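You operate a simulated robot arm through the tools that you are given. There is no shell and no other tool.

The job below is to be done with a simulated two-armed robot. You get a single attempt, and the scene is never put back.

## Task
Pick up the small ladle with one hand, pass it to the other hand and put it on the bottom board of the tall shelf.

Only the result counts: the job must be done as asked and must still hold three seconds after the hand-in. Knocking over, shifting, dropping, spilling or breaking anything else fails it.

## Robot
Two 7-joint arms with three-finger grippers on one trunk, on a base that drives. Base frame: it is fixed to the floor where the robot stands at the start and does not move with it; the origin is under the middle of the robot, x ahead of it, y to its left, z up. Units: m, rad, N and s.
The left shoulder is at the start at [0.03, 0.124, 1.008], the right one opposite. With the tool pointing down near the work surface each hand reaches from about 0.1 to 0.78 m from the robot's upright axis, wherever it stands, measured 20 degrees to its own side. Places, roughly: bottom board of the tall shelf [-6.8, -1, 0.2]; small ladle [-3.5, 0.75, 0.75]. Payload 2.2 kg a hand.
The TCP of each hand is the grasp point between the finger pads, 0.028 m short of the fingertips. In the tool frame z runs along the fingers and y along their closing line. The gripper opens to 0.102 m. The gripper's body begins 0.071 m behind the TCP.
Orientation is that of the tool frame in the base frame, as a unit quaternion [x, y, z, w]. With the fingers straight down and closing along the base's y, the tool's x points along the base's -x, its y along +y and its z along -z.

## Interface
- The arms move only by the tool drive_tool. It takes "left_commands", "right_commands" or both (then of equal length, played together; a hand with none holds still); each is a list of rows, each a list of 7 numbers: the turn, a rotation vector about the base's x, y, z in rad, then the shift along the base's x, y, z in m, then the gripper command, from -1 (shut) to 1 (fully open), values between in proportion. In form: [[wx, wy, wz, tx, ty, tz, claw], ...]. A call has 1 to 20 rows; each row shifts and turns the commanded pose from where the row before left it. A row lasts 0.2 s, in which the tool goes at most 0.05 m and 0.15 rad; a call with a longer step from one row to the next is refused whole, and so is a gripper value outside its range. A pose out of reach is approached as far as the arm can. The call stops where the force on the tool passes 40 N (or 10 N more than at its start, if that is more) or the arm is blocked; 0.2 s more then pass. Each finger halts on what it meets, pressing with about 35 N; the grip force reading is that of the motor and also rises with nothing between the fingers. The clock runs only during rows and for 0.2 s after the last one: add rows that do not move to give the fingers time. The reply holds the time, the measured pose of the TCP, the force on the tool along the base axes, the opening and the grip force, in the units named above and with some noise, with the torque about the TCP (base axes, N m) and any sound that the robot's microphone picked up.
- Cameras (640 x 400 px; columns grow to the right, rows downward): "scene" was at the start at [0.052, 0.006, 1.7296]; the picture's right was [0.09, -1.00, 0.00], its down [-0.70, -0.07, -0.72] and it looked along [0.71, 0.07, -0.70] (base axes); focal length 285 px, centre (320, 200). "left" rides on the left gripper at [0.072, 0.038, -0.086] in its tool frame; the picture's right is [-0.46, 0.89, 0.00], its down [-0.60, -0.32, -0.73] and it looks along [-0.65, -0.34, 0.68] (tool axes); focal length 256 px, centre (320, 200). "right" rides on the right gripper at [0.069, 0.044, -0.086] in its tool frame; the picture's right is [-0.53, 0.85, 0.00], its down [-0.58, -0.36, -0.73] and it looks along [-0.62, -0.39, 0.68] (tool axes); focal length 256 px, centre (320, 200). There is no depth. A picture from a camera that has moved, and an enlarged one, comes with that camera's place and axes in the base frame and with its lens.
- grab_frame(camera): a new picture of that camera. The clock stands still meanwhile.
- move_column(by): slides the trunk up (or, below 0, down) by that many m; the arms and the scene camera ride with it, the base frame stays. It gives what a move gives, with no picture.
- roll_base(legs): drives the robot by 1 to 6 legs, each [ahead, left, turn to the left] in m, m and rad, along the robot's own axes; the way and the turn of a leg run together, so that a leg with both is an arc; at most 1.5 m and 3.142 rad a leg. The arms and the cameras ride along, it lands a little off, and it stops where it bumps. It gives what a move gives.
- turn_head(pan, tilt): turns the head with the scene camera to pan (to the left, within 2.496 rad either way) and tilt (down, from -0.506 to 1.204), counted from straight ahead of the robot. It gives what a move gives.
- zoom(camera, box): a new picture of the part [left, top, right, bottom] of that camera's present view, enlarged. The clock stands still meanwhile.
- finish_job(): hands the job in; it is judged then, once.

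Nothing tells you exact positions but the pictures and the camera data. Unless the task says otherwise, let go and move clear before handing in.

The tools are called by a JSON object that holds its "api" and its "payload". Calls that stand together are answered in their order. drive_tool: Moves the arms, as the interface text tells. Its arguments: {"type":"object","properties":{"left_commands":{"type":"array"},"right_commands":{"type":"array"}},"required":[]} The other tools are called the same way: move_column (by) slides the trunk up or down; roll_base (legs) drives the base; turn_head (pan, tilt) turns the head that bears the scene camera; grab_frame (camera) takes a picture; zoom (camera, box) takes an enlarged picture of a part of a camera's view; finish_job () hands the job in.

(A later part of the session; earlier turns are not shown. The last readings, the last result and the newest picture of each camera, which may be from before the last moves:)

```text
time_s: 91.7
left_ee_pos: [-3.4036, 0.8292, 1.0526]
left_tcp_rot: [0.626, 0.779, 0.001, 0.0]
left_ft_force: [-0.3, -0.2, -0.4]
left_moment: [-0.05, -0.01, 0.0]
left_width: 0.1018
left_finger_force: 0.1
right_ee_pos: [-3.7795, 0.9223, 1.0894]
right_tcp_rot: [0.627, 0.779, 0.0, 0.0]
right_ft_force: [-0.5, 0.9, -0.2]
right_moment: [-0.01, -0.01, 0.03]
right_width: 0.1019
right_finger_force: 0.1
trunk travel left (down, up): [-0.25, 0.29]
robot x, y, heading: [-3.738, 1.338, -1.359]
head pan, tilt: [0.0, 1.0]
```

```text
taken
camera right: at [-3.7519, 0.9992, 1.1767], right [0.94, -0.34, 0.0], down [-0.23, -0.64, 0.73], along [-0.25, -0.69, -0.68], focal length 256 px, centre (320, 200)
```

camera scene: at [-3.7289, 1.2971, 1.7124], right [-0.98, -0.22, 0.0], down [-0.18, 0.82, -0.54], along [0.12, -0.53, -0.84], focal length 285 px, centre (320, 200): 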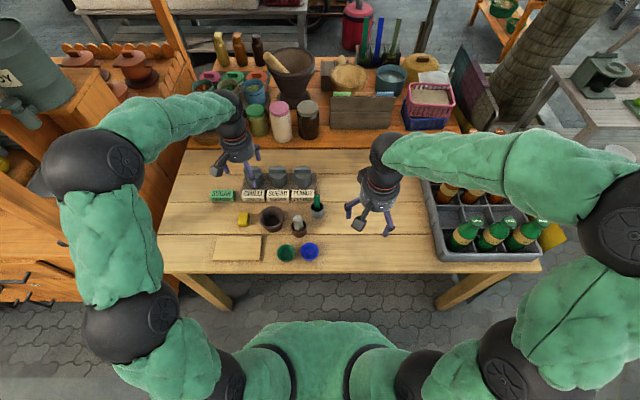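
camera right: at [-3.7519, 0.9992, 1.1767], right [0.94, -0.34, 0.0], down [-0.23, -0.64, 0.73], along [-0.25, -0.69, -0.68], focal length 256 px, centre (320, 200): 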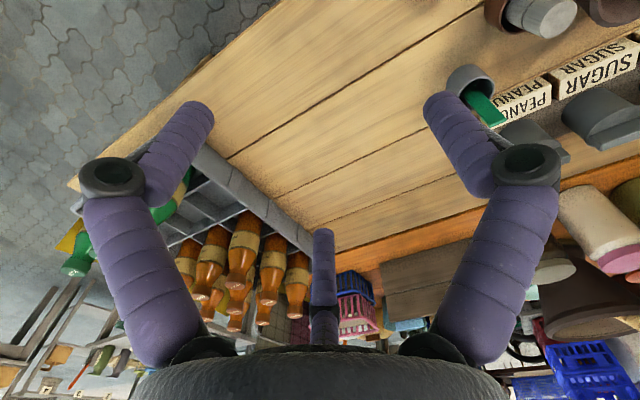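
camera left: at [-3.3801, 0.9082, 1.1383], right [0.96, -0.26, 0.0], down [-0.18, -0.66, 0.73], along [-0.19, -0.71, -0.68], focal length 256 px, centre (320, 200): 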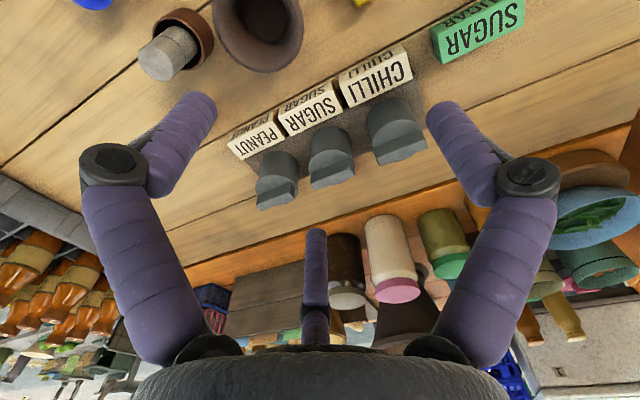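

The hand cameras show three purple prongs, which doesn't quite match a two-finger gripper, so I'll close the right gripper in free air and look at how the fingers move.

{"api": "drive_tool", "payload": {"right_commands": [[0, 0, 0, 0, 0, 0, -0.4], [0, 0, 0, 0, 0, 0, -0.4], [0, 0, 0, 0, 0, 0, -0.4]]}}

{"api": "grab_frame", "payload": {"camera": "right"}}

{"api": "zoom", "payload": {"camera": "scene", "box": [330, 130, 430, 250]}}

```text
time_s: 92.5
left_ee_pos: [-3.4016, 0.8276, 1.0528]
left_tcp_rot: [0.626, 0.78, 0.0, 0.0]
left_ft_force: [-0.9, -0.6, -0.1]
left_moment: [0.0, -0.01, 0.02]
left_width: 0.1019
left_finger_force: 0.1
right_ee_pos: [-3.7793, 0.9228, 1.0887]
right_tcp_rot: [0.626, 0.78, -0.001, 0.0]
right_ft_force: [-0.1, -0.5, -0.2]
right_moment: [-0.01, -0.01, -0.01]
right_width: 0.0309
right_finger_force: 0.0
trunk travel left (down, up): [-0.25, 0.29]
robot x, y, heading: [-3.7386, 1.3418, -1.353]
head pan, tilt: [0.0, 1.0]
```

```text
taken
camera right: at [-3.7519, 0.9991, 1.1767], right [0.94, -0.34, 0.0], down [-0.23, -0.64, 0.73], along [-0.25, -0.69, -0.68], focal length 256 px, centre (320, 200)
```

right: 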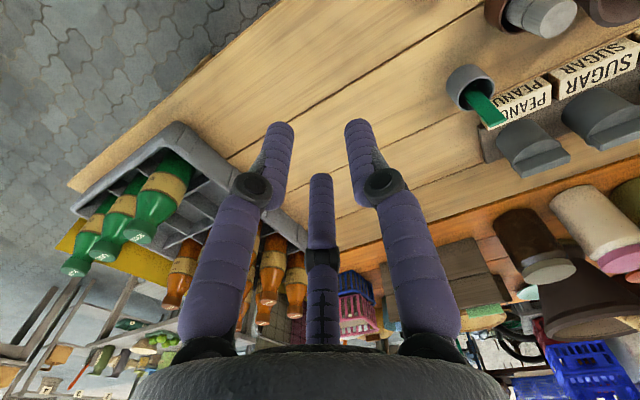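

```text
3.33 times, centred on (380, 190) of scene
camera zoom: at [-3.729, 1.2971, 1.7124], right [-0.98, -0.21, 0.0], down [-0.18, 0.82, -0.54], along [0.12, -0.53, -0.84], focal length 951 px, centre (120, 233)
```

zoom: 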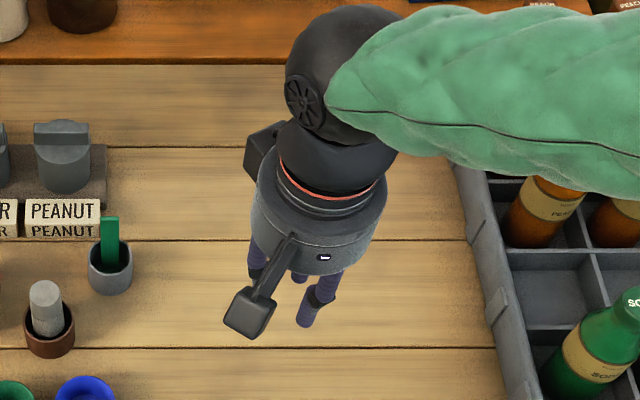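

The skin shows three prongs, but the pad on +y and the stated width agree with closing along the tool's y, so I'll rely on that. The ladle handle's flat faces point straight away from me, so I'll bring the right hand over it with a quarter turn (closing front-to-back), staying high, and look again.

{"api": "drive_tool", "payload": {"right_commands": [[0, 0, 0.131, 0.0144, -0.0132, -0.004, 0.0], [0, 0, 0.131, 0.0144, -0.0132, -0.004, 0.0], [0, 0, 0.131, 0.0144, -0.0132, -0.004, 0.0], [0, 0, 0.131, 0.0144, -0.0132, -0.004, 0.0], [0, 0, 0.131, 0.0144, -0.0132, -0.004, 0.0], [0, 0, 0.131, 0.0144, -0.0132, -0.004, 0.0], [0, 0, 0.131, 0.0144, -0.0132, -0.004, 0.0], [0, 0, 0.131, 0.0144, -0.0132, -0.004, 0.0], [0, 0, 0.131, 0.0144, -0.0132, -0.004, 0.0], [0, 0, 0.131, 0.0144, -0.0132, -0.004, 0.0], [0, 0, 0.131, 0.0144, -0.0132, -0.004, 0.0], [0, 0, 0.131, 0.0144, -0.0132, -0.004, 0.0]], "left_commands": [[0, 0, 0, 0, 0, 0.008, 1], [0, 0, 0, 0, 0, 0.008, 1], [0, 0, 0, 0, 0, 0.008, 1], [0, 0, 0, 0, 0, 0.008, 1], [0, 0, 0, 0, 0, 0.008, 1], [0, 0, 0, 0, 0, 0.008, 1], [0, 0, 0, 0, 0, 0.008, 1], [0, 0, 0, 0, 0, 0.008, 1], [0, 0, 0, 0, 0, 0.008, 1], [0, 0, 0, 0, 0, 0.008, 1], [0, 0, 0, 0, 0, 0.008, 1], [0, 0, 0, 0, 0, 0.008, 1]]}}

{"api": "grab_frame", "payload": {"camera": "right"}}

{"api": "grab_frame", "payload": {"camera": "scene"}}

{"api": "grab_frame", "payload": {"camera": "left"}}

```text
time_s: 95.1
left_ee_pos: [-3.4005, 0.8277, 1.148]
left_tcp_rot: [0.627, 0.779, 0.0, 0.001]
left_ft_force: [0.2, 0.2, -0.1]
left_moment: [0.03, -0.03, -0.02]
left_width: 0.1019
left_finger_force: 0.1
right_ee_pos: [-3.6065, 0.764, 1.0427]
right_tcp_rot: [-0.111, 0.994, 0.0, -0.001]
right_ft_force: [-0.2, 0.6, -0.3]
right_moment: [-0.01, 0.01, -0.02]
right_width: 0.051
right_finger_force: 0.1
trunk travel left (down, up): [-0.25, 0.29]
robot x, y, heading: [-3.7351, 1.3383, -1.354]
head pan, tilt: [0.0, 1.0]
```

```text
taken
camera right: at [-3.6832, 0.7912, 1.129], right [0.34, 0.94, 0.0], down [0.64, -0.23, 0.73], along [0.69, -0.24, -0.68], focal length 256 px, centre (320, 200)
```

right: 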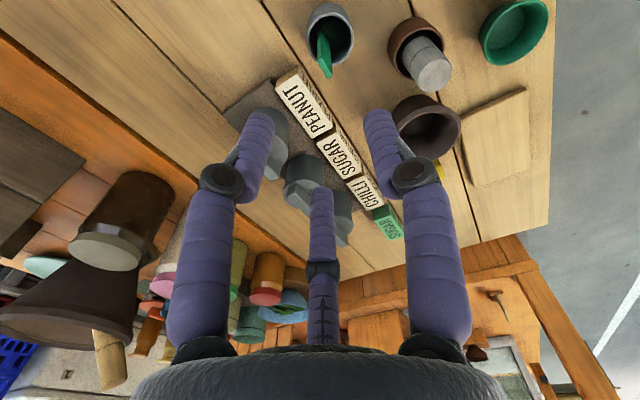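

```text
taken
camera scene: at [-3.7284, 1.2965, 1.7123], right [-0.98, -0.21, 0.0], down [-0.18, 0.82, -0.54], along [0.12, -0.53, -0.84], focal length 285 px, centre (320, 200)
```

scene: 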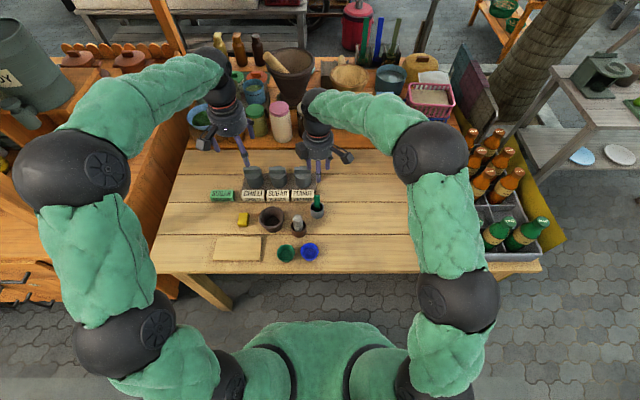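

```text
taken
camera left: at [-3.3798, 0.9076, 1.2338], right [0.96, -0.26, 0.0], down [-0.18, -0.66, 0.73], along [-0.19, -0.71, -0.68], focal length 256 px, centre (320, 200)
```

left: 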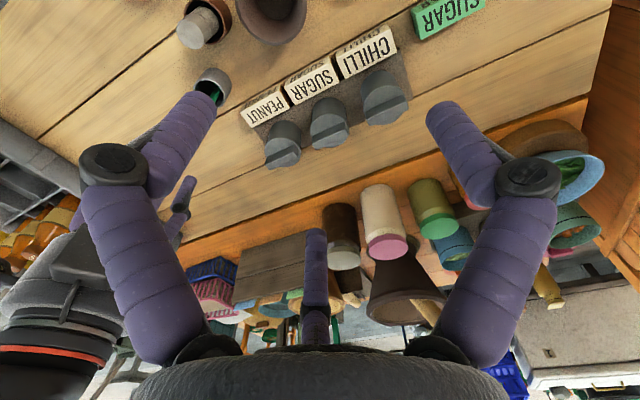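

The quarter turn worked and the right hand is above the ladle. I'll zoom on the ladle from the right and scene cameras to fix its position precisely.

{"api": "zoom", "payload": {"camera": "right", "box": [290, 0, 370, 90]}}

{"api": "zoom", "payload": {"camera": "scene", "box": [300, 180, 336, 225]}}

{"api": "zoom", "payload": {"camera": "scene", "box": [270, 100, 360, 230]}}

```text
4.44 times, centred on (330, 45) of right
camera zoom: at [-3.6832, 0.7912, 1.129], right [0.34, 0.94, 0.0], down [0.64, -0.23, 0.73], along [0.69, -0.24, -0.68], focal length 1138 px, centre (276, 889)
```

zoom: 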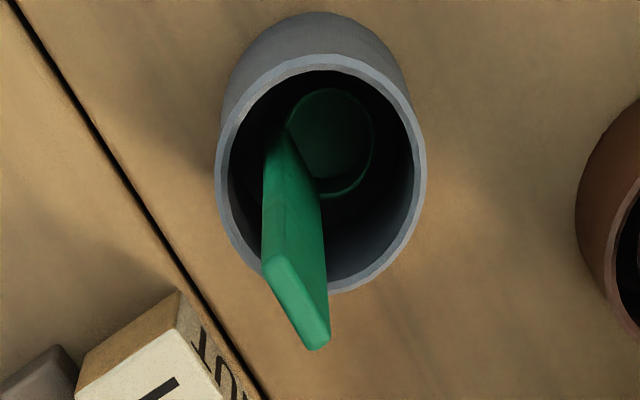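

```text
8.89 times, centred on (318, 202) of scene
camera zoom: at [-3.7284, 1.2965, 1.7123], right [-0.98, -0.21, 0.0], down [-0.18, 0.82, -0.54], along [0.12, -0.53, -0.84], focal length 2535 px, centre (338, 178)
```

zoom: 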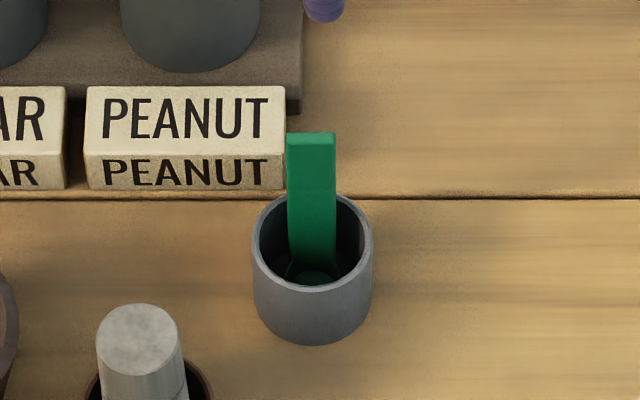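

```text
3.08 times, centred on (315, 165) of scene
camera zoom: at [-3.7284, 1.2965, 1.7123], right [-0.98, -0.21, 0.0], down [-0.18, 0.82, -0.54], along [0.12, -0.53, -0.84], focal length 878 px, centre (335, 308)
```

zoom: 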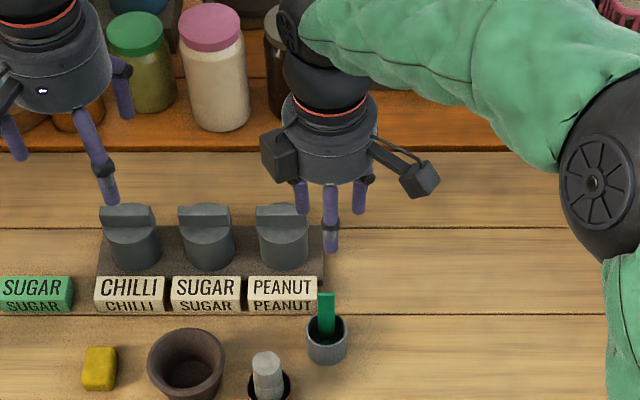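

The ladle is clear now: a green flat handle (top at [-3.601, 0.766, 0.891], about 2 cm wide and 6 mm thick) with a small green bowl on my side inside the grey cup, whose rim is at z 0.827. I'll centre over it, descend partway and check again.

{"api": "drive_tool", "payload": {"right_commands": [[0, 0, 0.0, 0.0028, 0.001, -0.02, 0.0], [0, 0, 0.0, 0.0027, 0.001, -0.03, 0.0], [0, 0, 0.0, 0, 0, -0.03, 0.0], [0, 0, 0.0, 0, 0, -0.03, 0.0], [0, 0, 0, 0, 0, 0, 0.0]]}}

{"api": "zoom", "payload": {"camera": "right", "box": [240, 0, 440, 180]}}

{"api": "zoom", "payload": {"camera": "scene", "box": [290, 150, 350, 225]}}

{"api": "grab_frame", "payload": {"camera": "left"}}

```text
time_s: 96.3
left_ee_pos: [-3.4023, 0.8277, 1.1485]
left_tcp_rot: [0.627, 0.779, 0.0, 0.001]
left_ft_force: [0.5, -0.6, 0.4]
left_moment: [-0.01, -0.01, -0.01]
left_width: 0.102
left_finger_force: 0.0
right_ee_pos: [-3.602, 0.766, 0.9329]
right_tcp_rot: [-0.109, 0.994, 0.0, 0.001]
right_ft_force: [0.8, 0.0, 0.3]
right_moment: [0.0, 0.03, -0.03]
right_width: 0.051
right_finger_force: 0.0
trunk travel left (down, up): [-0.25, 0.29]
robot x, y, heading: [-3.7361, 1.3379, -1.353]
head pan, tilt: [0.0, 1.0]
```

```text
2.22 times, centred on (340, 90) of right
camera zoom: at [-3.6786, 0.7943, 1.019], right [0.34, 0.94, 0.0], down [0.64, -0.23, 0.73], along [0.69, -0.25, -0.68], focal length 569 px, centre (276, 444)
```

zoom: 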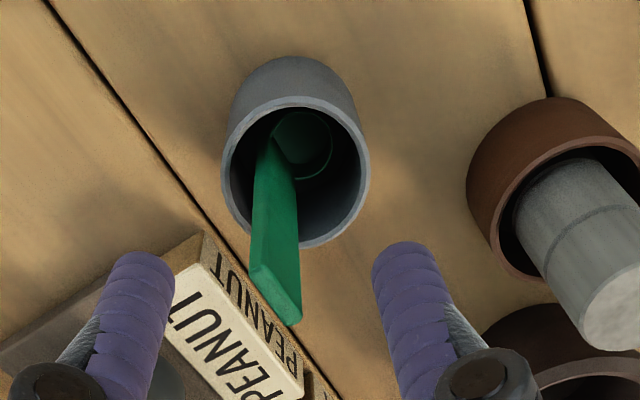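

```text
5.33 times, centred on (320, 188) of scene
camera zoom: at [-3.729, 1.2975, 1.7124], right [-0.98, -0.21, 0.0], down [-0.18, 0.82, -0.54], along [0.12, -0.53, -0.84], focal length 1521 px, centre (320, 267)
```

zoom: 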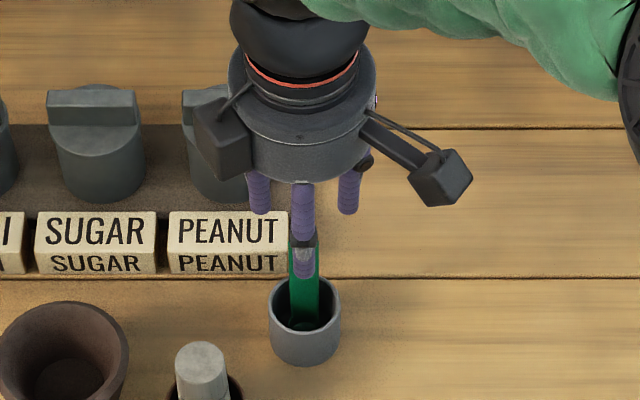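

```text
taken
camera left: at [-3.3801, 0.9082, 1.234], right [0.96, -0.26, 0.0], down [-0.18, -0.66, 0.73], along [-0.19, -0.71, -0.68], focal length 256 px, centre (320, 200)
```

left: 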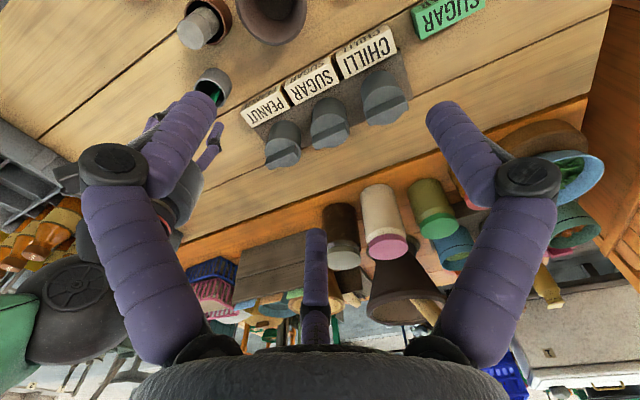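

The handle top lies within about 1 mm of the finger axis. I'll go down to z 0.882, fingertips still 2.5 cm above the cup rim, and close.

{"api": "drive_tool", "payload": {"right_commands": [[0, 0, 0.0, 0, 0.001, -0.025, 0.0], [0, 0, 0.0, 0, 0, -0.026, 0.0], [0, 0, 0, 0, 0, 0, 0.0], [0, 0, 0, 0, 0, 0, -0.5], [0, 0, 0, 0, 0, 0, -0.8], [0, 0, 0, 0, 0, 0, -1], [0, 0, 0, 0, 0, 0, -1], [0, 0, 0, 0, 0, 0, -1]]}}

{"api": "zoom", "payload": {"camera": "right", "box": [240, 0, 440, 180]}}

{"api": "zoom", "payload": {"camera": "scene", "box": [290, 150, 350, 225]}}

```text
time_s: 98.1
left_ee_pos: [-3.4015, 0.828, 1.1478]
left_tcp_rot: [0.627, 0.779, 0.0, 0.0]
left_ft_force: [0.2, -0.4, 0.5]
left_moment: [0.02, 0.0, -0.01]
left_width: 0.1019
left_finger_force: 0.1
right_ee_pos: [-3.6011, 0.7664, 0.8811]
right_tcp_rot: [-0.109, 0.994, 0.0, -0.001]
right_ft_force: [0.2, -0.3, 0.4]
right_moment: [0.01, 0.01, 0.0]
right_width: 0.0099
right_finger_force: 35.2
trunk travel left (down, up): [-0.25, 0.29]
robot x, y, heading: [-3.7372, 1.3363, -1.351]
head pan, tilt: [0.0, 1.0]
```

```text
2.22 times, centred on (340, 90) of right
camera zoom: at [-3.6782, 0.7946, 0.9678], right [0.34, 0.94, 0.0], down [0.64, -0.23, 0.73], along [0.69, -0.25, -0.68], focal length 569 px, centre (276, 444)
```

zoom: 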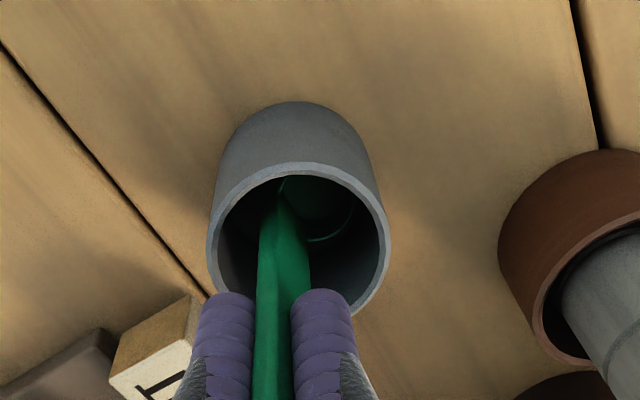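

```text
5.33 times, centred on (320, 188) of scene
camera zoom: at [-3.7289, 1.297, 1.7124], right [-0.98, -0.21, 0.0], down [-0.18, 0.82, -0.54], along [0.12, -0.53, -0.84], focal length 1521 px, centre (320, 267)
```

zoom: 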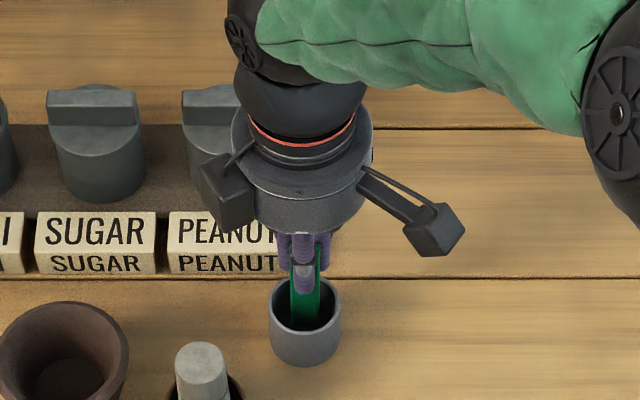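

The gripper holds at a width of 9.9 mm with 35 N on the handle. Now I'll lift straight up slowly so the bowl clears the cup.

{"api": "drive_tool", "payload": {"right_commands": [[0, 0, 0, 0, 0, 0.01, -1], [0, 0, 0, 0, 0, 0.015, -1], [0, 0, 0, 0, 0, 0.02, -1], [0, 0, 0, 0, 0, 0.02, -1], [0, 0, 0, 0, 0, 0.025, -1], [0, 0, 0, 0, 0, 0.03, -1], [0, 0, 0, 0, 0, 0.03, -1], [0, 0, 0, 0, 0, 0.03, -1]]}}

{"api": "grab_frame", "payload": {"camera": "right"}}

{"api": "zoom", "payload": {"camera": "scene", "box": [280, 90, 360, 230]}}

{"api": "grab_frame", "payload": {"camera": "left"}}

```text
time_s: 99.9
left_ee_pos: [-3.4024, 0.8291, 1.1477]
left_tcp_rot: [0.626, 0.78, 0.0, 0.0]
left_ft_force: [0.8, 0.2, -0.1]
left_moment: [0.01, -0.01, -0.02]
left_width: 0.1018
left_finger_force: 0.1
right_ee_pos: [-3.6019, 0.7678, 1.0617]
right_tcp_rot: [-0.108, 0.994, 0.0, 0.0]
right_ft_force: [0.1, 0.5, -0.2]
right_moment: [0.0, -0.03, 0.02]
right_width: 0.0097
right_finger_force: 34.5
trunk travel left (down, up): [-0.25, 0.29]
robot x, y, heading: [-3.7386, 1.3392, -1.36]
head pan, tilt: [0.0, 1.0]
```

```text
taken
camera right: at [-3.6787, 0.7955, 1.1482], right [0.34, 0.94, 0.0], down [0.64, -0.23, 0.73], along [0.69, -0.25, -0.68], focal length 256 px, centre (320, 200)
```

right: 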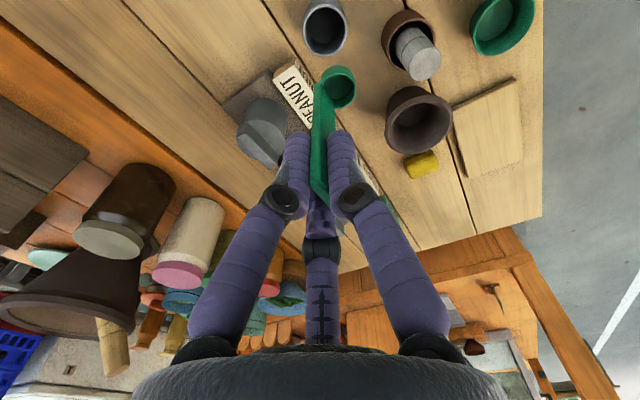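

```text
2.86 times, centred on (320, 160) of scene
camera zoom: at [-3.7291, 1.2976, 1.7124], right [-0.98, -0.21, 0.0], down [-0.18, 0.82, -0.54], along [0.12, -0.53, -0.84], focal length 815 px, centre (320, 314)
```

zoom: 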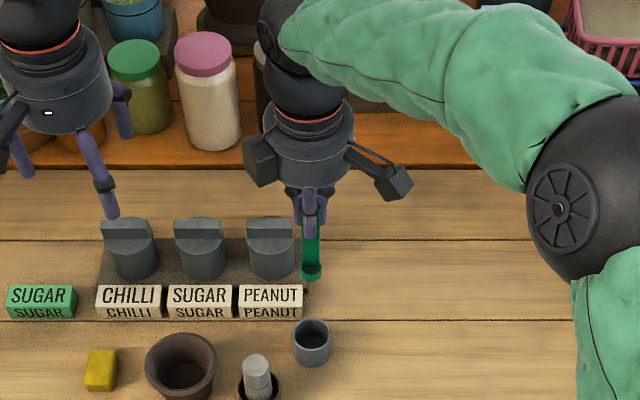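

```text
taken
camera left: at [-3.3802, 0.9083, 1.2341], right [0.96, -0.26, 0.0], down [-0.18, -0.66, 0.73], along [-0.19, -0.71, -0.68], focal length 256 px, centre (320, 200)
```

left: 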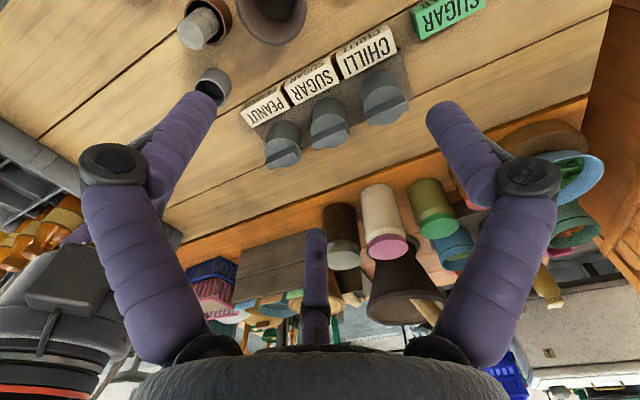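

The ladle is out and the grey cup stayed put. I'll back away from the table for the handover and inspect the ladle's shape.

{"api": "roll_base", "payload": {"legs": [[-0.5, 0, 0]]}}

{"api": "zoom", "payload": {"camera": "right", "box": [270, 40, 380, 210]}}

{"api": "zoom", "payload": {"camera": "scene", "box": [280, 100, 360, 200]}}

{"api": "grab_frame", "payload": {"camera": "scene"}}

```text
time_s: 102.8
left_ee_pos: [-3.5071, 1.3135, 1.1478]
left_tcp_rot: [0.626, 0.78, -0.001, 0.001]
left_ft_force: [0.1, 0.3, -0.9]
left_moment: [-0.07, 0.01, 0.01]
left_width: 0.102
left_finger_force: 0.0
right_ee_pos: [-3.7078, 1.2515, 1.062]
right_tcp_rot: [-0.111, 0.994, 0.0, 0.0]
right_ft_force: [0.3, 0.9, -0.8]
right_moment: [0.0, -0.02, 0.0]
right_width: 0.0094
right_finger_force: 35.1
trunk travel left (down, up): [-0.25, 0.29]
robot x, y, heading: [-3.8425, 1.8202, -1.352]
head pan, tilt: [0.0, 1.0]
```

```text
2.35 times, centred on (325, 125) of right
camera zoom: at [-3.7841, 1.2788, 1.148], right [0.34, 0.94, 0.0], down [0.64, -0.23, 0.73], along [0.69, -0.25, -0.68], focal length 602 px, centre (308, 376)
```

zoom: 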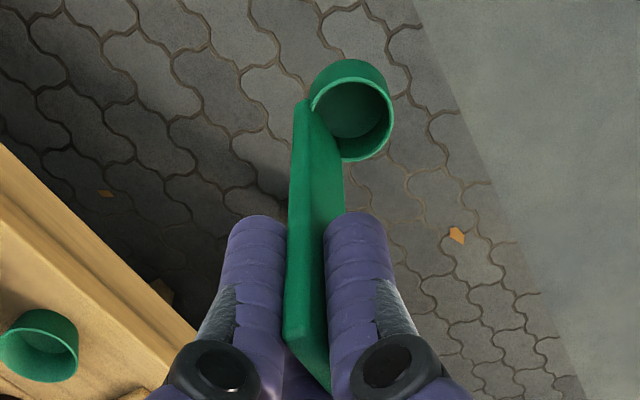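

```text
4.00 times, centred on (320, 150) of scene
camera zoom: at [-3.8359, 1.7811, 1.7124], right [-0.98, -0.22, 0.0], down [-0.18, 0.82, -0.54], along [0.12, -0.53, -0.84], focal length 1141 px, centre (320, 400)
```

zoom: 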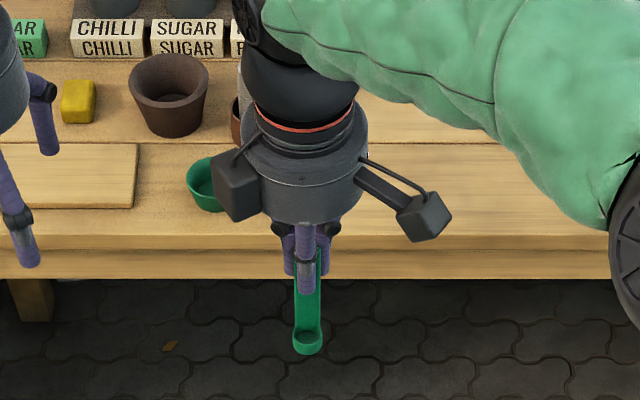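

```text
taken
camera scene: at [-3.8359, 1.7811, 1.7124], right [-0.98, -0.22, 0.0], down [-0.18, 0.82, -0.54], along [0.12, -0.53, -0.84], focal length 285 px, centre (320, 200)
```

scene: 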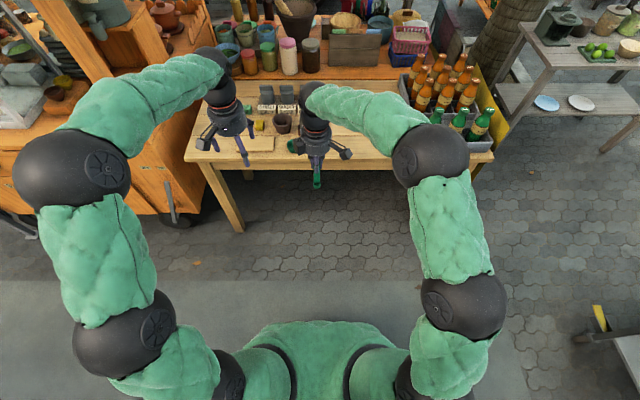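

The ladle's handle runs about 11 cm: the right fingers hold the top 4 cm, and the bowl rim is 8 cm below the right TCP, leaving about 5 cm of free handle. I'll lean the right hand 20° to its side and turn the left hand to point right with its closing line parallel to the right hand's, keeping it apart for now.

{"api": "drive_tool", "payload": {"right_commands": [[0.0253, -0.1136, 0, 0, 0, 0, -1], [0.0253, -0.1136, 0, 0, 0, 0, -1], [0.0253, -0.1136, 0, 0, 0, 0, -1], [0, 0, 0, 0, 0, 0, -1], [0, 0, 0, 0, 0, 0, -1], [0, 0, 0, 0, 0, 0, -1], [0, 0, 0, 0, 0, 0, -1], [0, 0, 0, 0, 0, 0, -1], [0, 0, 0, 0, 0, 0, -1], [0, 0, 0, 0, 0, 0, -1], [0, 0, 0, 0, 0, 0, -1]], "left_commands": [[0, 0, -0.1428, 0, 0, 0, 1], [0, 0, -0.1428, 0, 0, 0, 1], [0, 0, -0.1428, 0, 0, 0, 1], [0, 0, -0.1428, 0, 0, 0, 1], [0, 0, -0.1428, 0, 0, 0, 1], [0, 0, -0.1428, 0, 0, 0, 1], [0, 0, -0.1428, 0, 0, 0, 1], [0, 0, -0.1428, 0, 0, 0, 1], [0, 0, -0.1428, 0, 0, 0, 1], [0, 0, -0.1428, 0, 0, 0, 1], [0, 0, -0.1428, 0, 0, 0, 1]]}}

{"api": "grab_frame", "payload": {"camera": "scene"}}

```text
time_s: 105.2
left_ee_pos: [-3.5072, 1.3126, 1.1483]
left_tcp_rot: [0.994, 0.108, 0.0, -0.001]
left_ft_force: [-0.2, 0.0, -0.1]
left_moment: [0.02, -0.02, -0.01]
left_width: 0.1019
left_finger_force: 0.0
right_ee_pos: [-3.7086, 1.2507, 1.0608]
right_tcp_rot: [-0.109, 0.979, 0.019, 0.173]
right_ft_force: [0.1, 0.8, -0.4]
right_moment: [0.03, 0.01, -0.01]
right_width: 0.0099
right_finger_force: 35.2
trunk travel left (down, up): [-0.25, 0.29]
robot x, y, heading: [-3.8439, 1.825, -1.351]
head pan, tilt: [0.0, 1.0]
```

```text
taken
camera scene: at [-3.8357, 1.7802, 1.7124], right [-0.98, -0.22, 0.0], down [-0.18, 0.82, -0.54], along [0.12, -0.53, -0.84], focal length 285 px, centre (320, 200)
```

scene: 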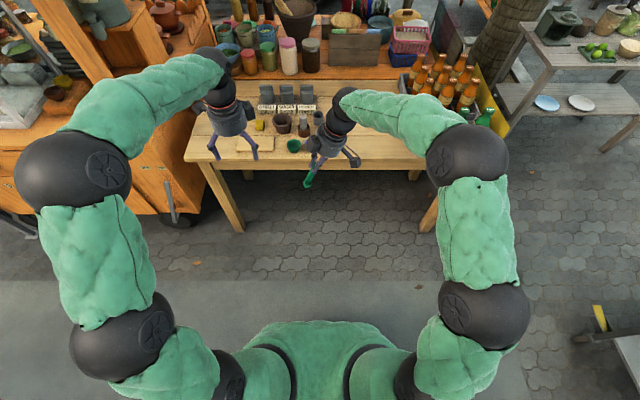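

Both moves went fine. Now I'll tilt the left hand so its fingers point to the right, in place.

{"api": "drive_tool", "payload": {"left_commands": [[-0.031, 0.1394, 0, 0.0, 0, 0, 1], [-0.031, 0.1394, 0, 0.0, 0, 0, 1], [-0.031, 0.1394, 0, 0.0, 0, 0, 1], [-0.031, 0.1394, 0, 0.0, 0, 0, 1], [-0.031, 0.1394, 0, 0.0, 0, 0, 1], [-0.031, 0.1394, 0, 0.0, 0, 0, 1], [-0.031, 0.1394, 0, 0.0, 0, 0, 1], [-0.031, 0.1394, 0, 0.0, 0, 0, 1], [-0.031, 0.1394, 0, 0.0, 0, 0, 0.5], [-0.031, 0.1394, 0, 0.0, 0, 0, 0.3], [-0.031, 0.1394, 0, 0.0, 0, 0, 0.1], [0, 0, 0, 0, 0, 0, 0.0]]}}

{"api": "grab_frame", "payload": {"camera": "scene"}}

{"api": "grab_frame", "payload": {"camera": "left"}}

```text
time_s: 107.8
left_ee_pos: [-3.5086, 1.3114, 1.1484]
left_tcp_rot: [-0.701, -0.077, 0.704, -0.078]
left_ft_force: [-0.3, 0.2, 0.1]
left_moment: [0.01, -0.01, 0.0]
left_width: 0.051
left_finger_force: 0.1
right_ee_pos: [-3.7083, 1.2517, 1.0616]
right_tcp_rot: [-0.109, 0.979, 0.018, 0.173]
right_ft_force: [0.0, 0.3, -0.6]
right_moment: [-0.01, -0.01, -0.03]
right_width: 0.0097
right_finger_force: 35.5
trunk travel left (down, up): [-0.25, 0.29]
robot x, y, heading: [-3.8408, 1.8215, -1.356]
head pan, tilt: [0.0, 1.0]
```

```text
taken
camera scene: at [-3.8359, 1.7805, 1.7124], right [-0.98, -0.22, 0.0], down [-0.18, 0.82, -0.54], along [0.12, -0.53, -0.84], focal length 285 px, centre (320, 200)
```

scene: 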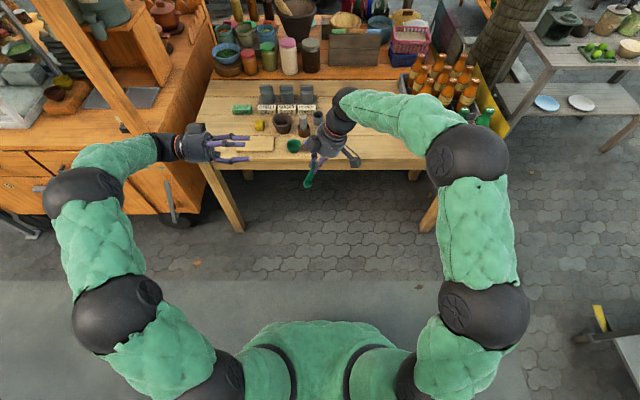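

```text
taken
camera left: at [-3.4148, 1.2949, 1.0756], right [0.19, -0.86, 0.47], down [0.65, 0.47, 0.6], along [-0.74, 0.18, 0.65], focal length 256 px, centre (320, 200)
```

left: 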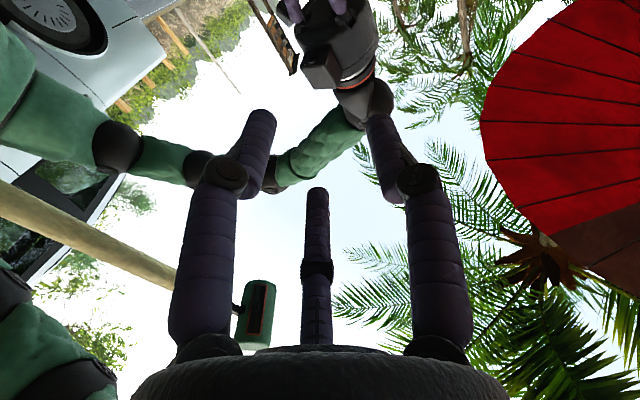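

The left hand now points right with its camera underneath. I'll bring it level with the free part of the handle, still 12 cm to the side, and check the alignment.

{"api": "drive_tool", "payload": {"left_commands": [[0, 0, 0, -0.0128, -0.0067, -0.0342, 0], [0, 0, 0, -0.0128, -0.0067, -0.0342, 0], [0, 0, 0, -0.0128, -0.0067, -0.0342, 0], [0, 0, 0, -0.0129, -0.0066, -0.0341, 0], [0, 0, 0, 0, 0, 0, 0]]}}

{"api": "zoom", "payload": {"camera": "scene", "box": [180, 100, 380, 220]}}

{"api": "grab_frame", "payload": {"camera": "left"}}

{"api": "grab_frame", "payload": {"camera": "right"}}

```text
time_s: 109.0
left_ee_pos: [-3.5585, 1.286, 1.0111]
left_tcp_rot: [-0.702, -0.078, 0.703, -0.078]
left_ft_force: [-0.9, 0.0, 0.2]
left_moment: [-0.02, 0.0, -0.01]
left_width: 0.0509
left_finger_force: 0.0
right_ee_pos: [-3.7077, 1.2517, 1.0595]
right_tcp_rot: [-0.109, 0.979, 0.019, 0.173]
right_ft_force: [-0.1, -0.3, -0.2]
right_moment: [-0.04, 0.03, 0.02]
right_width: 0.0098
right_finger_force: 35.3
trunk travel left (down, up): [-0.25, 0.29]
robot x, y, heading: [-3.8444, 1.8186, -1.355]
head pan, tilt: [0.0, 1.0]
```

```text
3.20 times, centred on (280, 160) of scene
camera zoom: at [-3.8357, 1.7806, 1.7124], right [-0.98, -0.22, 0.0], down [-0.18, 0.82, -0.54], along [0.12, -0.53, -0.84], focal length 913 px, centre (448, 328)
```

zoom: 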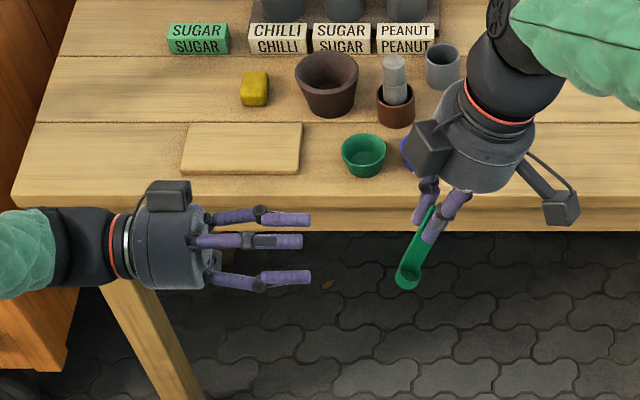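

```text
taken
camera left: at [-3.4657, 1.2681, 0.9379], right [0.19, -0.86, 0.47], down [0.65, 0.47, 0.6], along [-0.74, 0.18, 0.65], focal length 256 px, centre (320, 200)
```

left: 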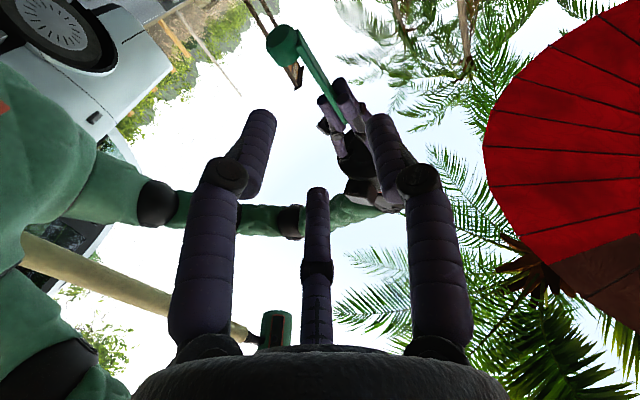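

```text
taken
camera right: at [-3.8089, 1.2732, 1.1188], right [0.3, 0.94, 0.18], down [0.36, -0.29, 0.88], along [0.88, -0.2, -0.43], focal length 256 px, centre (320, 200)
```

right: 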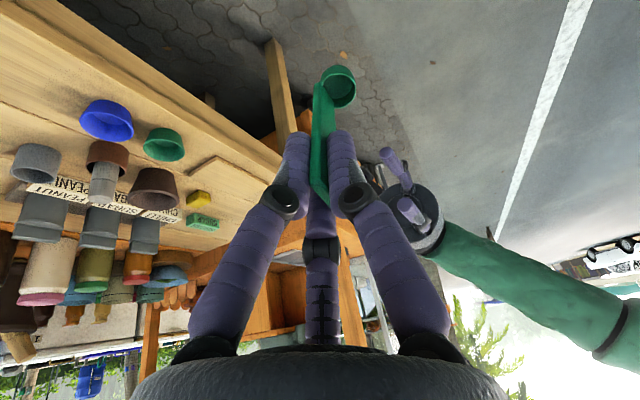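

I'll zoom the left camera on the handle to check the front-to-back alignment before closing in.

{"api": "zoom", "payload": {"camera": "left", "box": [250, 10, 370, 130]}}

{"api": "zoom", "payload": {"camera": "scene", "box": [285, 140, 345, 200]}}

```text
3.33 times, centred on (310, 70) of left
camera zoom: at [-3.4657, 1.2681, 0.9379], right [0.19, -0.86, 0.47], down [0.65, 0.47, 0.6], along [-0.74, 0.18, 0.65], focal length 853 px, centre (353, 633)
```

zoom: 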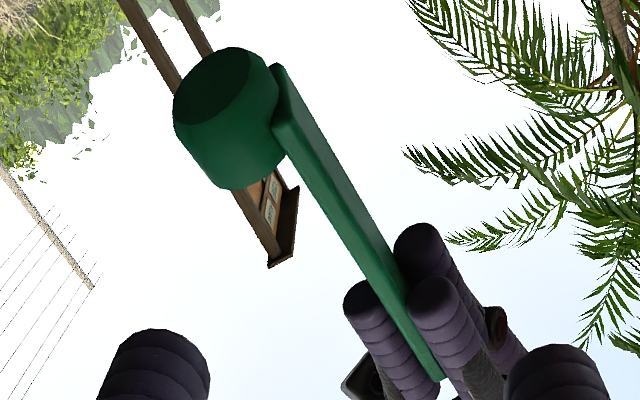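

```text
6.67 times, centred on (315, 170) of scene
camera zoom: at [-3.8357, 1.7806, 1.7124], right [-0.98, -0.22, 0.0], down [-0.18, 0.82, -0.54], along [0.12, -0.53, -0.84], focal length 1902 px, centre (353, 400)
```

zoom: 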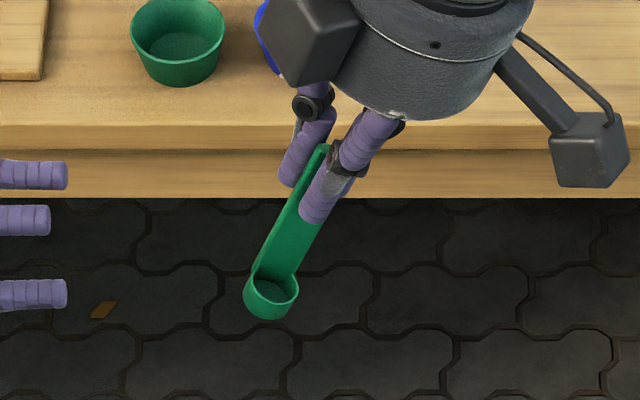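

The handle looks about 3 mm nearer to me than the left hand's axis. I'll shift by that and approach most of the way, then re-check.

{"api": "drive_tool", "payload": {"left_commands": [[0, 0, 0, -0.0234, -0.0022, 0.0, 0], [0, 0, 0, -0.0234, -0.0042, 0.0, 0], [0, 0, 0, -0.0234, -0.0052, 0.0, 0], [0, 0, 0, 0, 0, 0, 0], [0, 0, 0, 0, 0, 0, 0]]}}

{"api": "grab_frame", "payload": {"camera": "left"}}

{"api": "zoom", "payload": {"camera": "scene", "box": [250, 130, 350, 210]}}

```text
time_s: 110.2
left_ee_pos: [-3.6291, 1.2739, 1.0126]
left_tcp_rot: [-0.702, -0.078, 0.703, -0.078]
left_ft_force: [-0.2, -0.4, -0.5]
left_moment: [-0.04, -0.02, 0.0]
left_width: 0.0511
left_finger_force: 0.0
right_ee_pos: [-3.7084, 1.2496, 1.061]
right_tcp_rot: [-0.109, 0.979, 0.019, 0.173]
right_ft_force: [0.4, -0.3, -0.1]
right_moment: [0.02, 0.0, 0.01]
right_width: 0.0101
right_finger_force: 34.6
trunk travel left (down, up): [-0.25, 0.29]
robot x, y, heading: [-3.8453, 1.8186, -1.357]
head pan, tilt: [0.0, 1.0]
```

```text
taken
camera left: at [-3.5369, 1.2566, 0.939], right [0.19, -0.86, 0.46], down [0.65, 0.47, 0.6], along [-0.74, 0.18, 0.65], focal length 256 px, centre (320, 200)
```

left: 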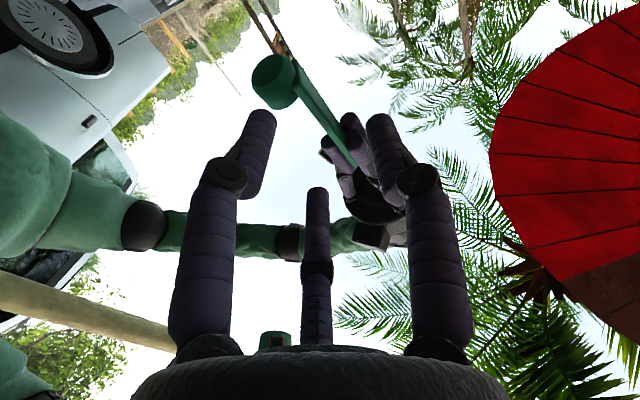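

```text
5.00 times, centred on (300, 170) of scene
camera zoom: at [-3.836, 1.7801, 1.7124], right [-0.98, -0.22, 0.0], down [-0.18, 0.82, -0.54], along [0.12, -0.53, -0.84], focal length 1426 px, centre (420, 350)
```

zoom: 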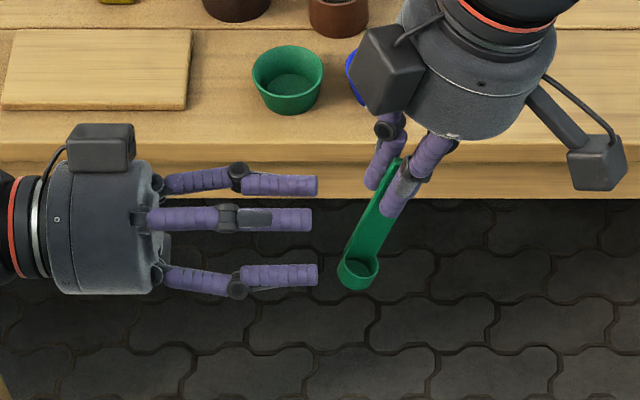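

I'll zoom the left camera at the crossing point to measure the remaining offset.

{"api": "zoom", "payload": {"camera": "left", "box": [270, 70, 390, 170]}}

{"api": "zoom", "payload": {"camera": "right", "box": [260, 40, 460, 240]}}

```text
4.00 times, centred on (330, 120) of left
camera zoom: at [-3.5369, 1.2566, 0.939], right [0.19, -0.86, 0.46], down [0.65, 0.47, 0.6], along [-0.74, 0.18, 0.65], focal length 1024 px, centre (280, 520)
```

zoom: 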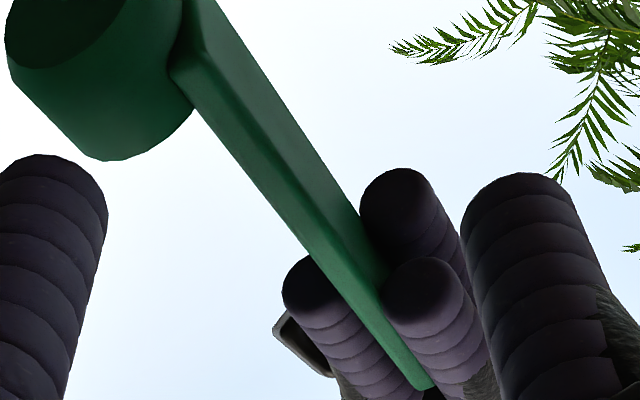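

```text
2.00 times, centred on (360, 140) of right
camera zoom: at [-3.8091, 1.2729, 1.1186], right [0.3, 0.93, 0.18], down [0.36, -0.29, 0.88], along [0.88, -0.2, -0.43], focal length 512 px, centre (240, 320)
```

zoom: 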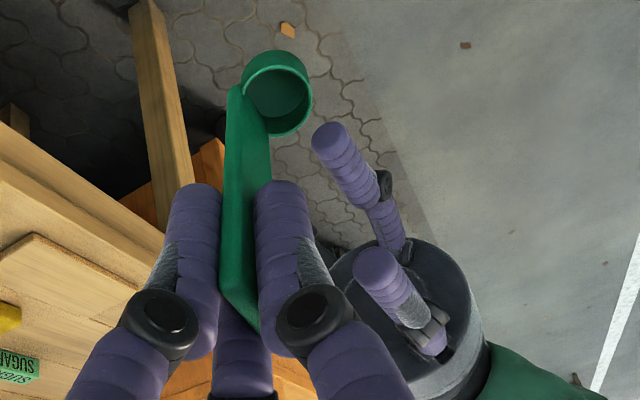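

The careful measurement shows the handle about 3–4 mm forward of the axis now (my shift was too much), so I'll undo it, narrow the opening, and move in the last 5 cm.

{"api": "drive_tool", "payload": {"left_commands": [[0, 0, 0, 0.0009, -0.0039, -0.001, -0.3], [0, 0, 0, 0, 0, -0.0008, -0.49], [0, 0, 0, -0.0162, -0.0036, 0, -0.49], [0, 0, 0, -0.0162, -0.0036, 0, -0.49], [0, 0, 0, -0.0162, -0.0036, 0, -0.49], [0, 0, 0, 0, 0, 0, -0.49], [0, 0, 0, 0, 0, 0, -0.49]]}}

{"api": "grab_frame", "payload": {"camera": "left"}}

{"api": "zoom", "payload": {"camera": "scene", "box": [260, 130, 350, 205]}}

{"api": "zoom", "payload": {"camera": "right", "box": [260, 40, 420, 220]}}

```text
time_s: 111.8
left_ee_pos: [-3.6777, 1.2595, 1.0097]
left_tcp_rot: [-0.702, -0.076, 0.704, -0.076]
left_ft_force: [7.3, 21.4, 17.4]
left_moment: [0.11, -0.01, -0.5]
left_width: 0.0231
left_finger_force: 0.1
right_ee_pos: [-3.7081, 1.25, 1.0605]
right_tcp_rot: [-0.108, 0.979, 0.019, 0.172]
right_ft_force: [-5.4, -22.2, -18.4]
right_moment: [-1.4, 0.86, -0.19]
right_width: 0.0098
right_finger_force: 35.2
trunk travel left (down, up): [-0.25, 0.29]
robot x, y, heading: [-3.845, 1.8204, -1.352]
head pan, tilt: [0.0, 1.0]
```

```text
taken
camera left: at [-3.5843, 1.2419, 0.9377], right [0.19, -0.86, 0.46], down [0.65, 0.47, 0.6], along [-0.74, 0.19, 0.65], focal length 256 px, centre (320, 200)
```

left: 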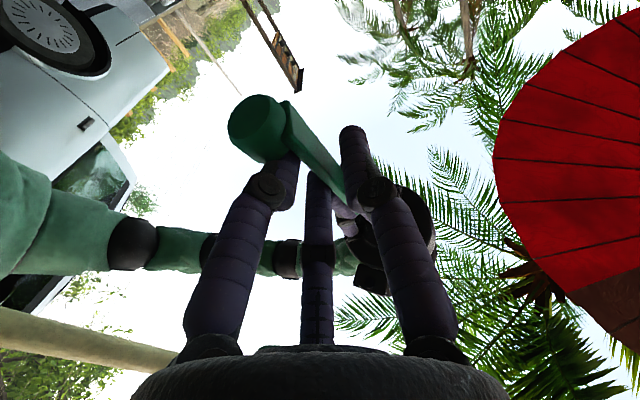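

```text
5.33 times, centred on (305, 168) of scene
camera zoom: at [-3.8359, 1.7801, 1.7124], right [-0.98, -0.22, 0.0], down [-0.18, 0.82, -0.54], along [0.12, -0.53, -0.84], focal length 1521 px, centre (400, 373)
```

zoom: 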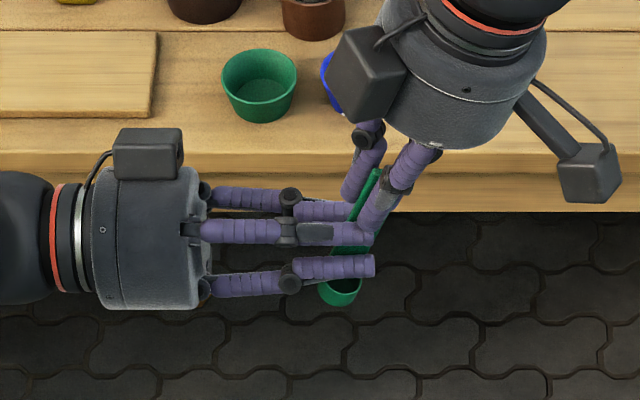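

```text
2.22 times, centred on (340, 130) of right
camera zoom: at [-3.8093, 1.2722, 1.1183], right [0.3, 0.94, 0.18], down [0.37, -0.29, 0.88], along [0.88, -0.2, -0.43], focal length 569 px, centre (276, 356)
```

zoom: 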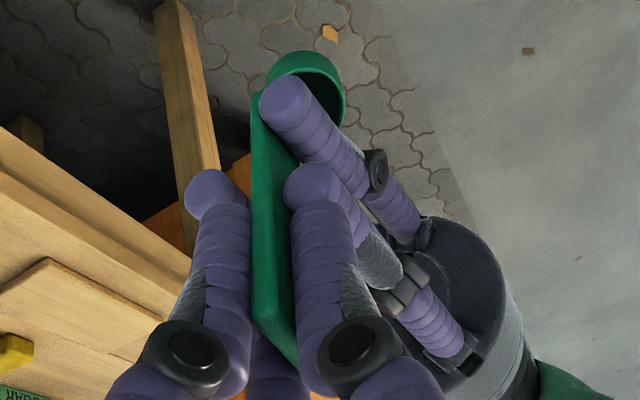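

The hands report about 30 N against each other: the left hand's lower rear prong is pressing on the bowl, so the third prong is real. I'll back the left hand straight out and check the ladle.

{"api": "drive_tool", "payload": {"left_commands": [[0, 0, 0, 0.0162, 0.0036, 0, -0.49], [0, 0, 0, 0.0162, 0.0036, 0, -0.49], [0, 0, 0, 0.0293, 0.0065, 0, 0], [0, 0, 0, 0.0293, 0.0065, 0, 0], [0, 0, 0, 0, 0, 0, 0]]}}

{"api": "zoom", "payload": {"camera": "right", "box": [260, 40, 420, 220]}}

{"api": "zoom", "payload": {"camera": "scene", "box": [260, 130, 350, 205]}}

{"api": "grab_frame", "payload": {"camera": "left"}}

```text
time_s: 113.0
left_ee_pos: [-3.5845, 1.2796, 1.0097]
left_tcp_rot: [-0.703, -0.078, 0.703, -0.078]
left_ft_force: [0.0, 1.2, -0.7]
left_moment: [-0.03, -0.04, 0.0]
left_width: 0.0509
left_finger_force: 0.0
right_ee_pos: [-3.7075, 1.2508, 1.0613]
right_tcp_rot: [-0.108, 0.979, 0.019, 0.172]
right_ft_force: [-0.1, 0.4, -0.9]
right_moment: [0.03, 0.03, 0.0]
right_width: 0.0101
right_finger_force: 35.3
trunk travel left (down, up): [-0.25, 0.29]
robot x, y, heading: [-3.8446, 1.824, -1.349]
head pan, tilt: [0.0, 1.0]
```

```text
2.22 times, centred on (340, 130) of right
camera zoom: at [-3.8092, 1.2728, 1.1187], right [0.3, 0.93, 0.18], down [0.36, -0.29, 0.88], along [0.88, -0.2, -0.43], focal length 569 px, centre (276, 356)
```

zoom: 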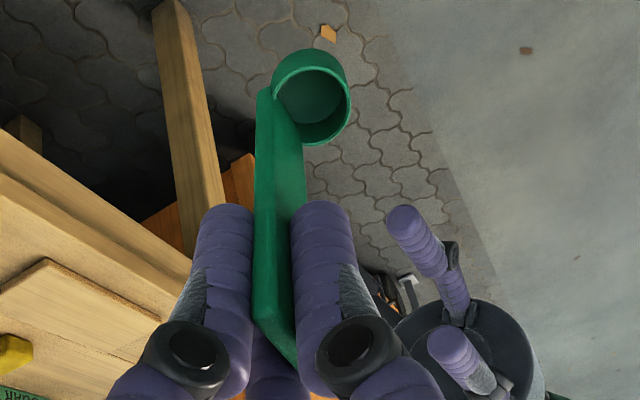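

```text
5.33 times, centred on (305, 168) of scene
camera zoom: at [-3.836, 1.78, 1.7124], right [-0.98, -0.22, 0.0], down [-0.18, 0.82, -0.54], along [0.12, -0.53, -0.84], focal length 1521 px, centre (400, 373)
```

zoom: 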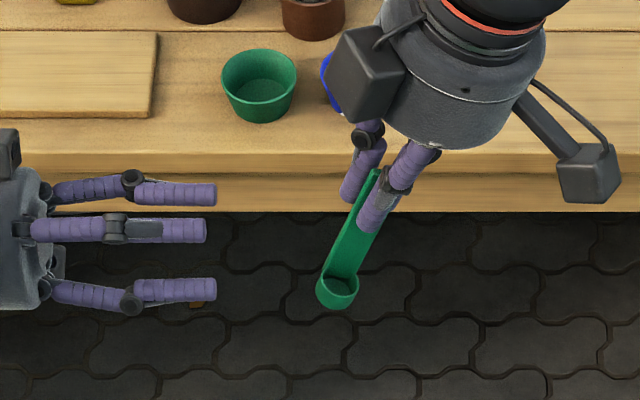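

```text
taken
camera left: at [-3.4925, 1.262, 0.937], right [0.19, -0.86, 0.46], down [0.64, 0.47, 0.6], along [-0.74, 0.18, 0.65], focal length 256 px, centre (320, 200)
```

left: 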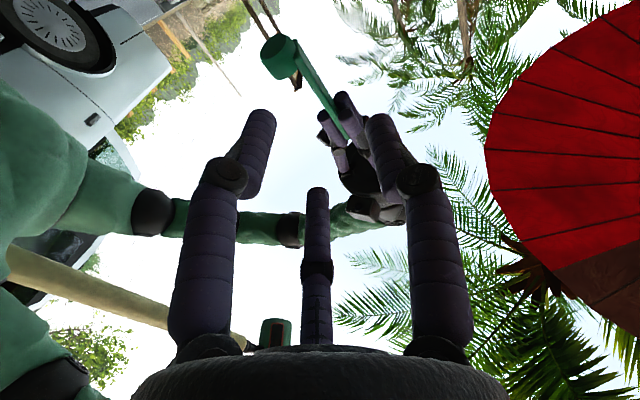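

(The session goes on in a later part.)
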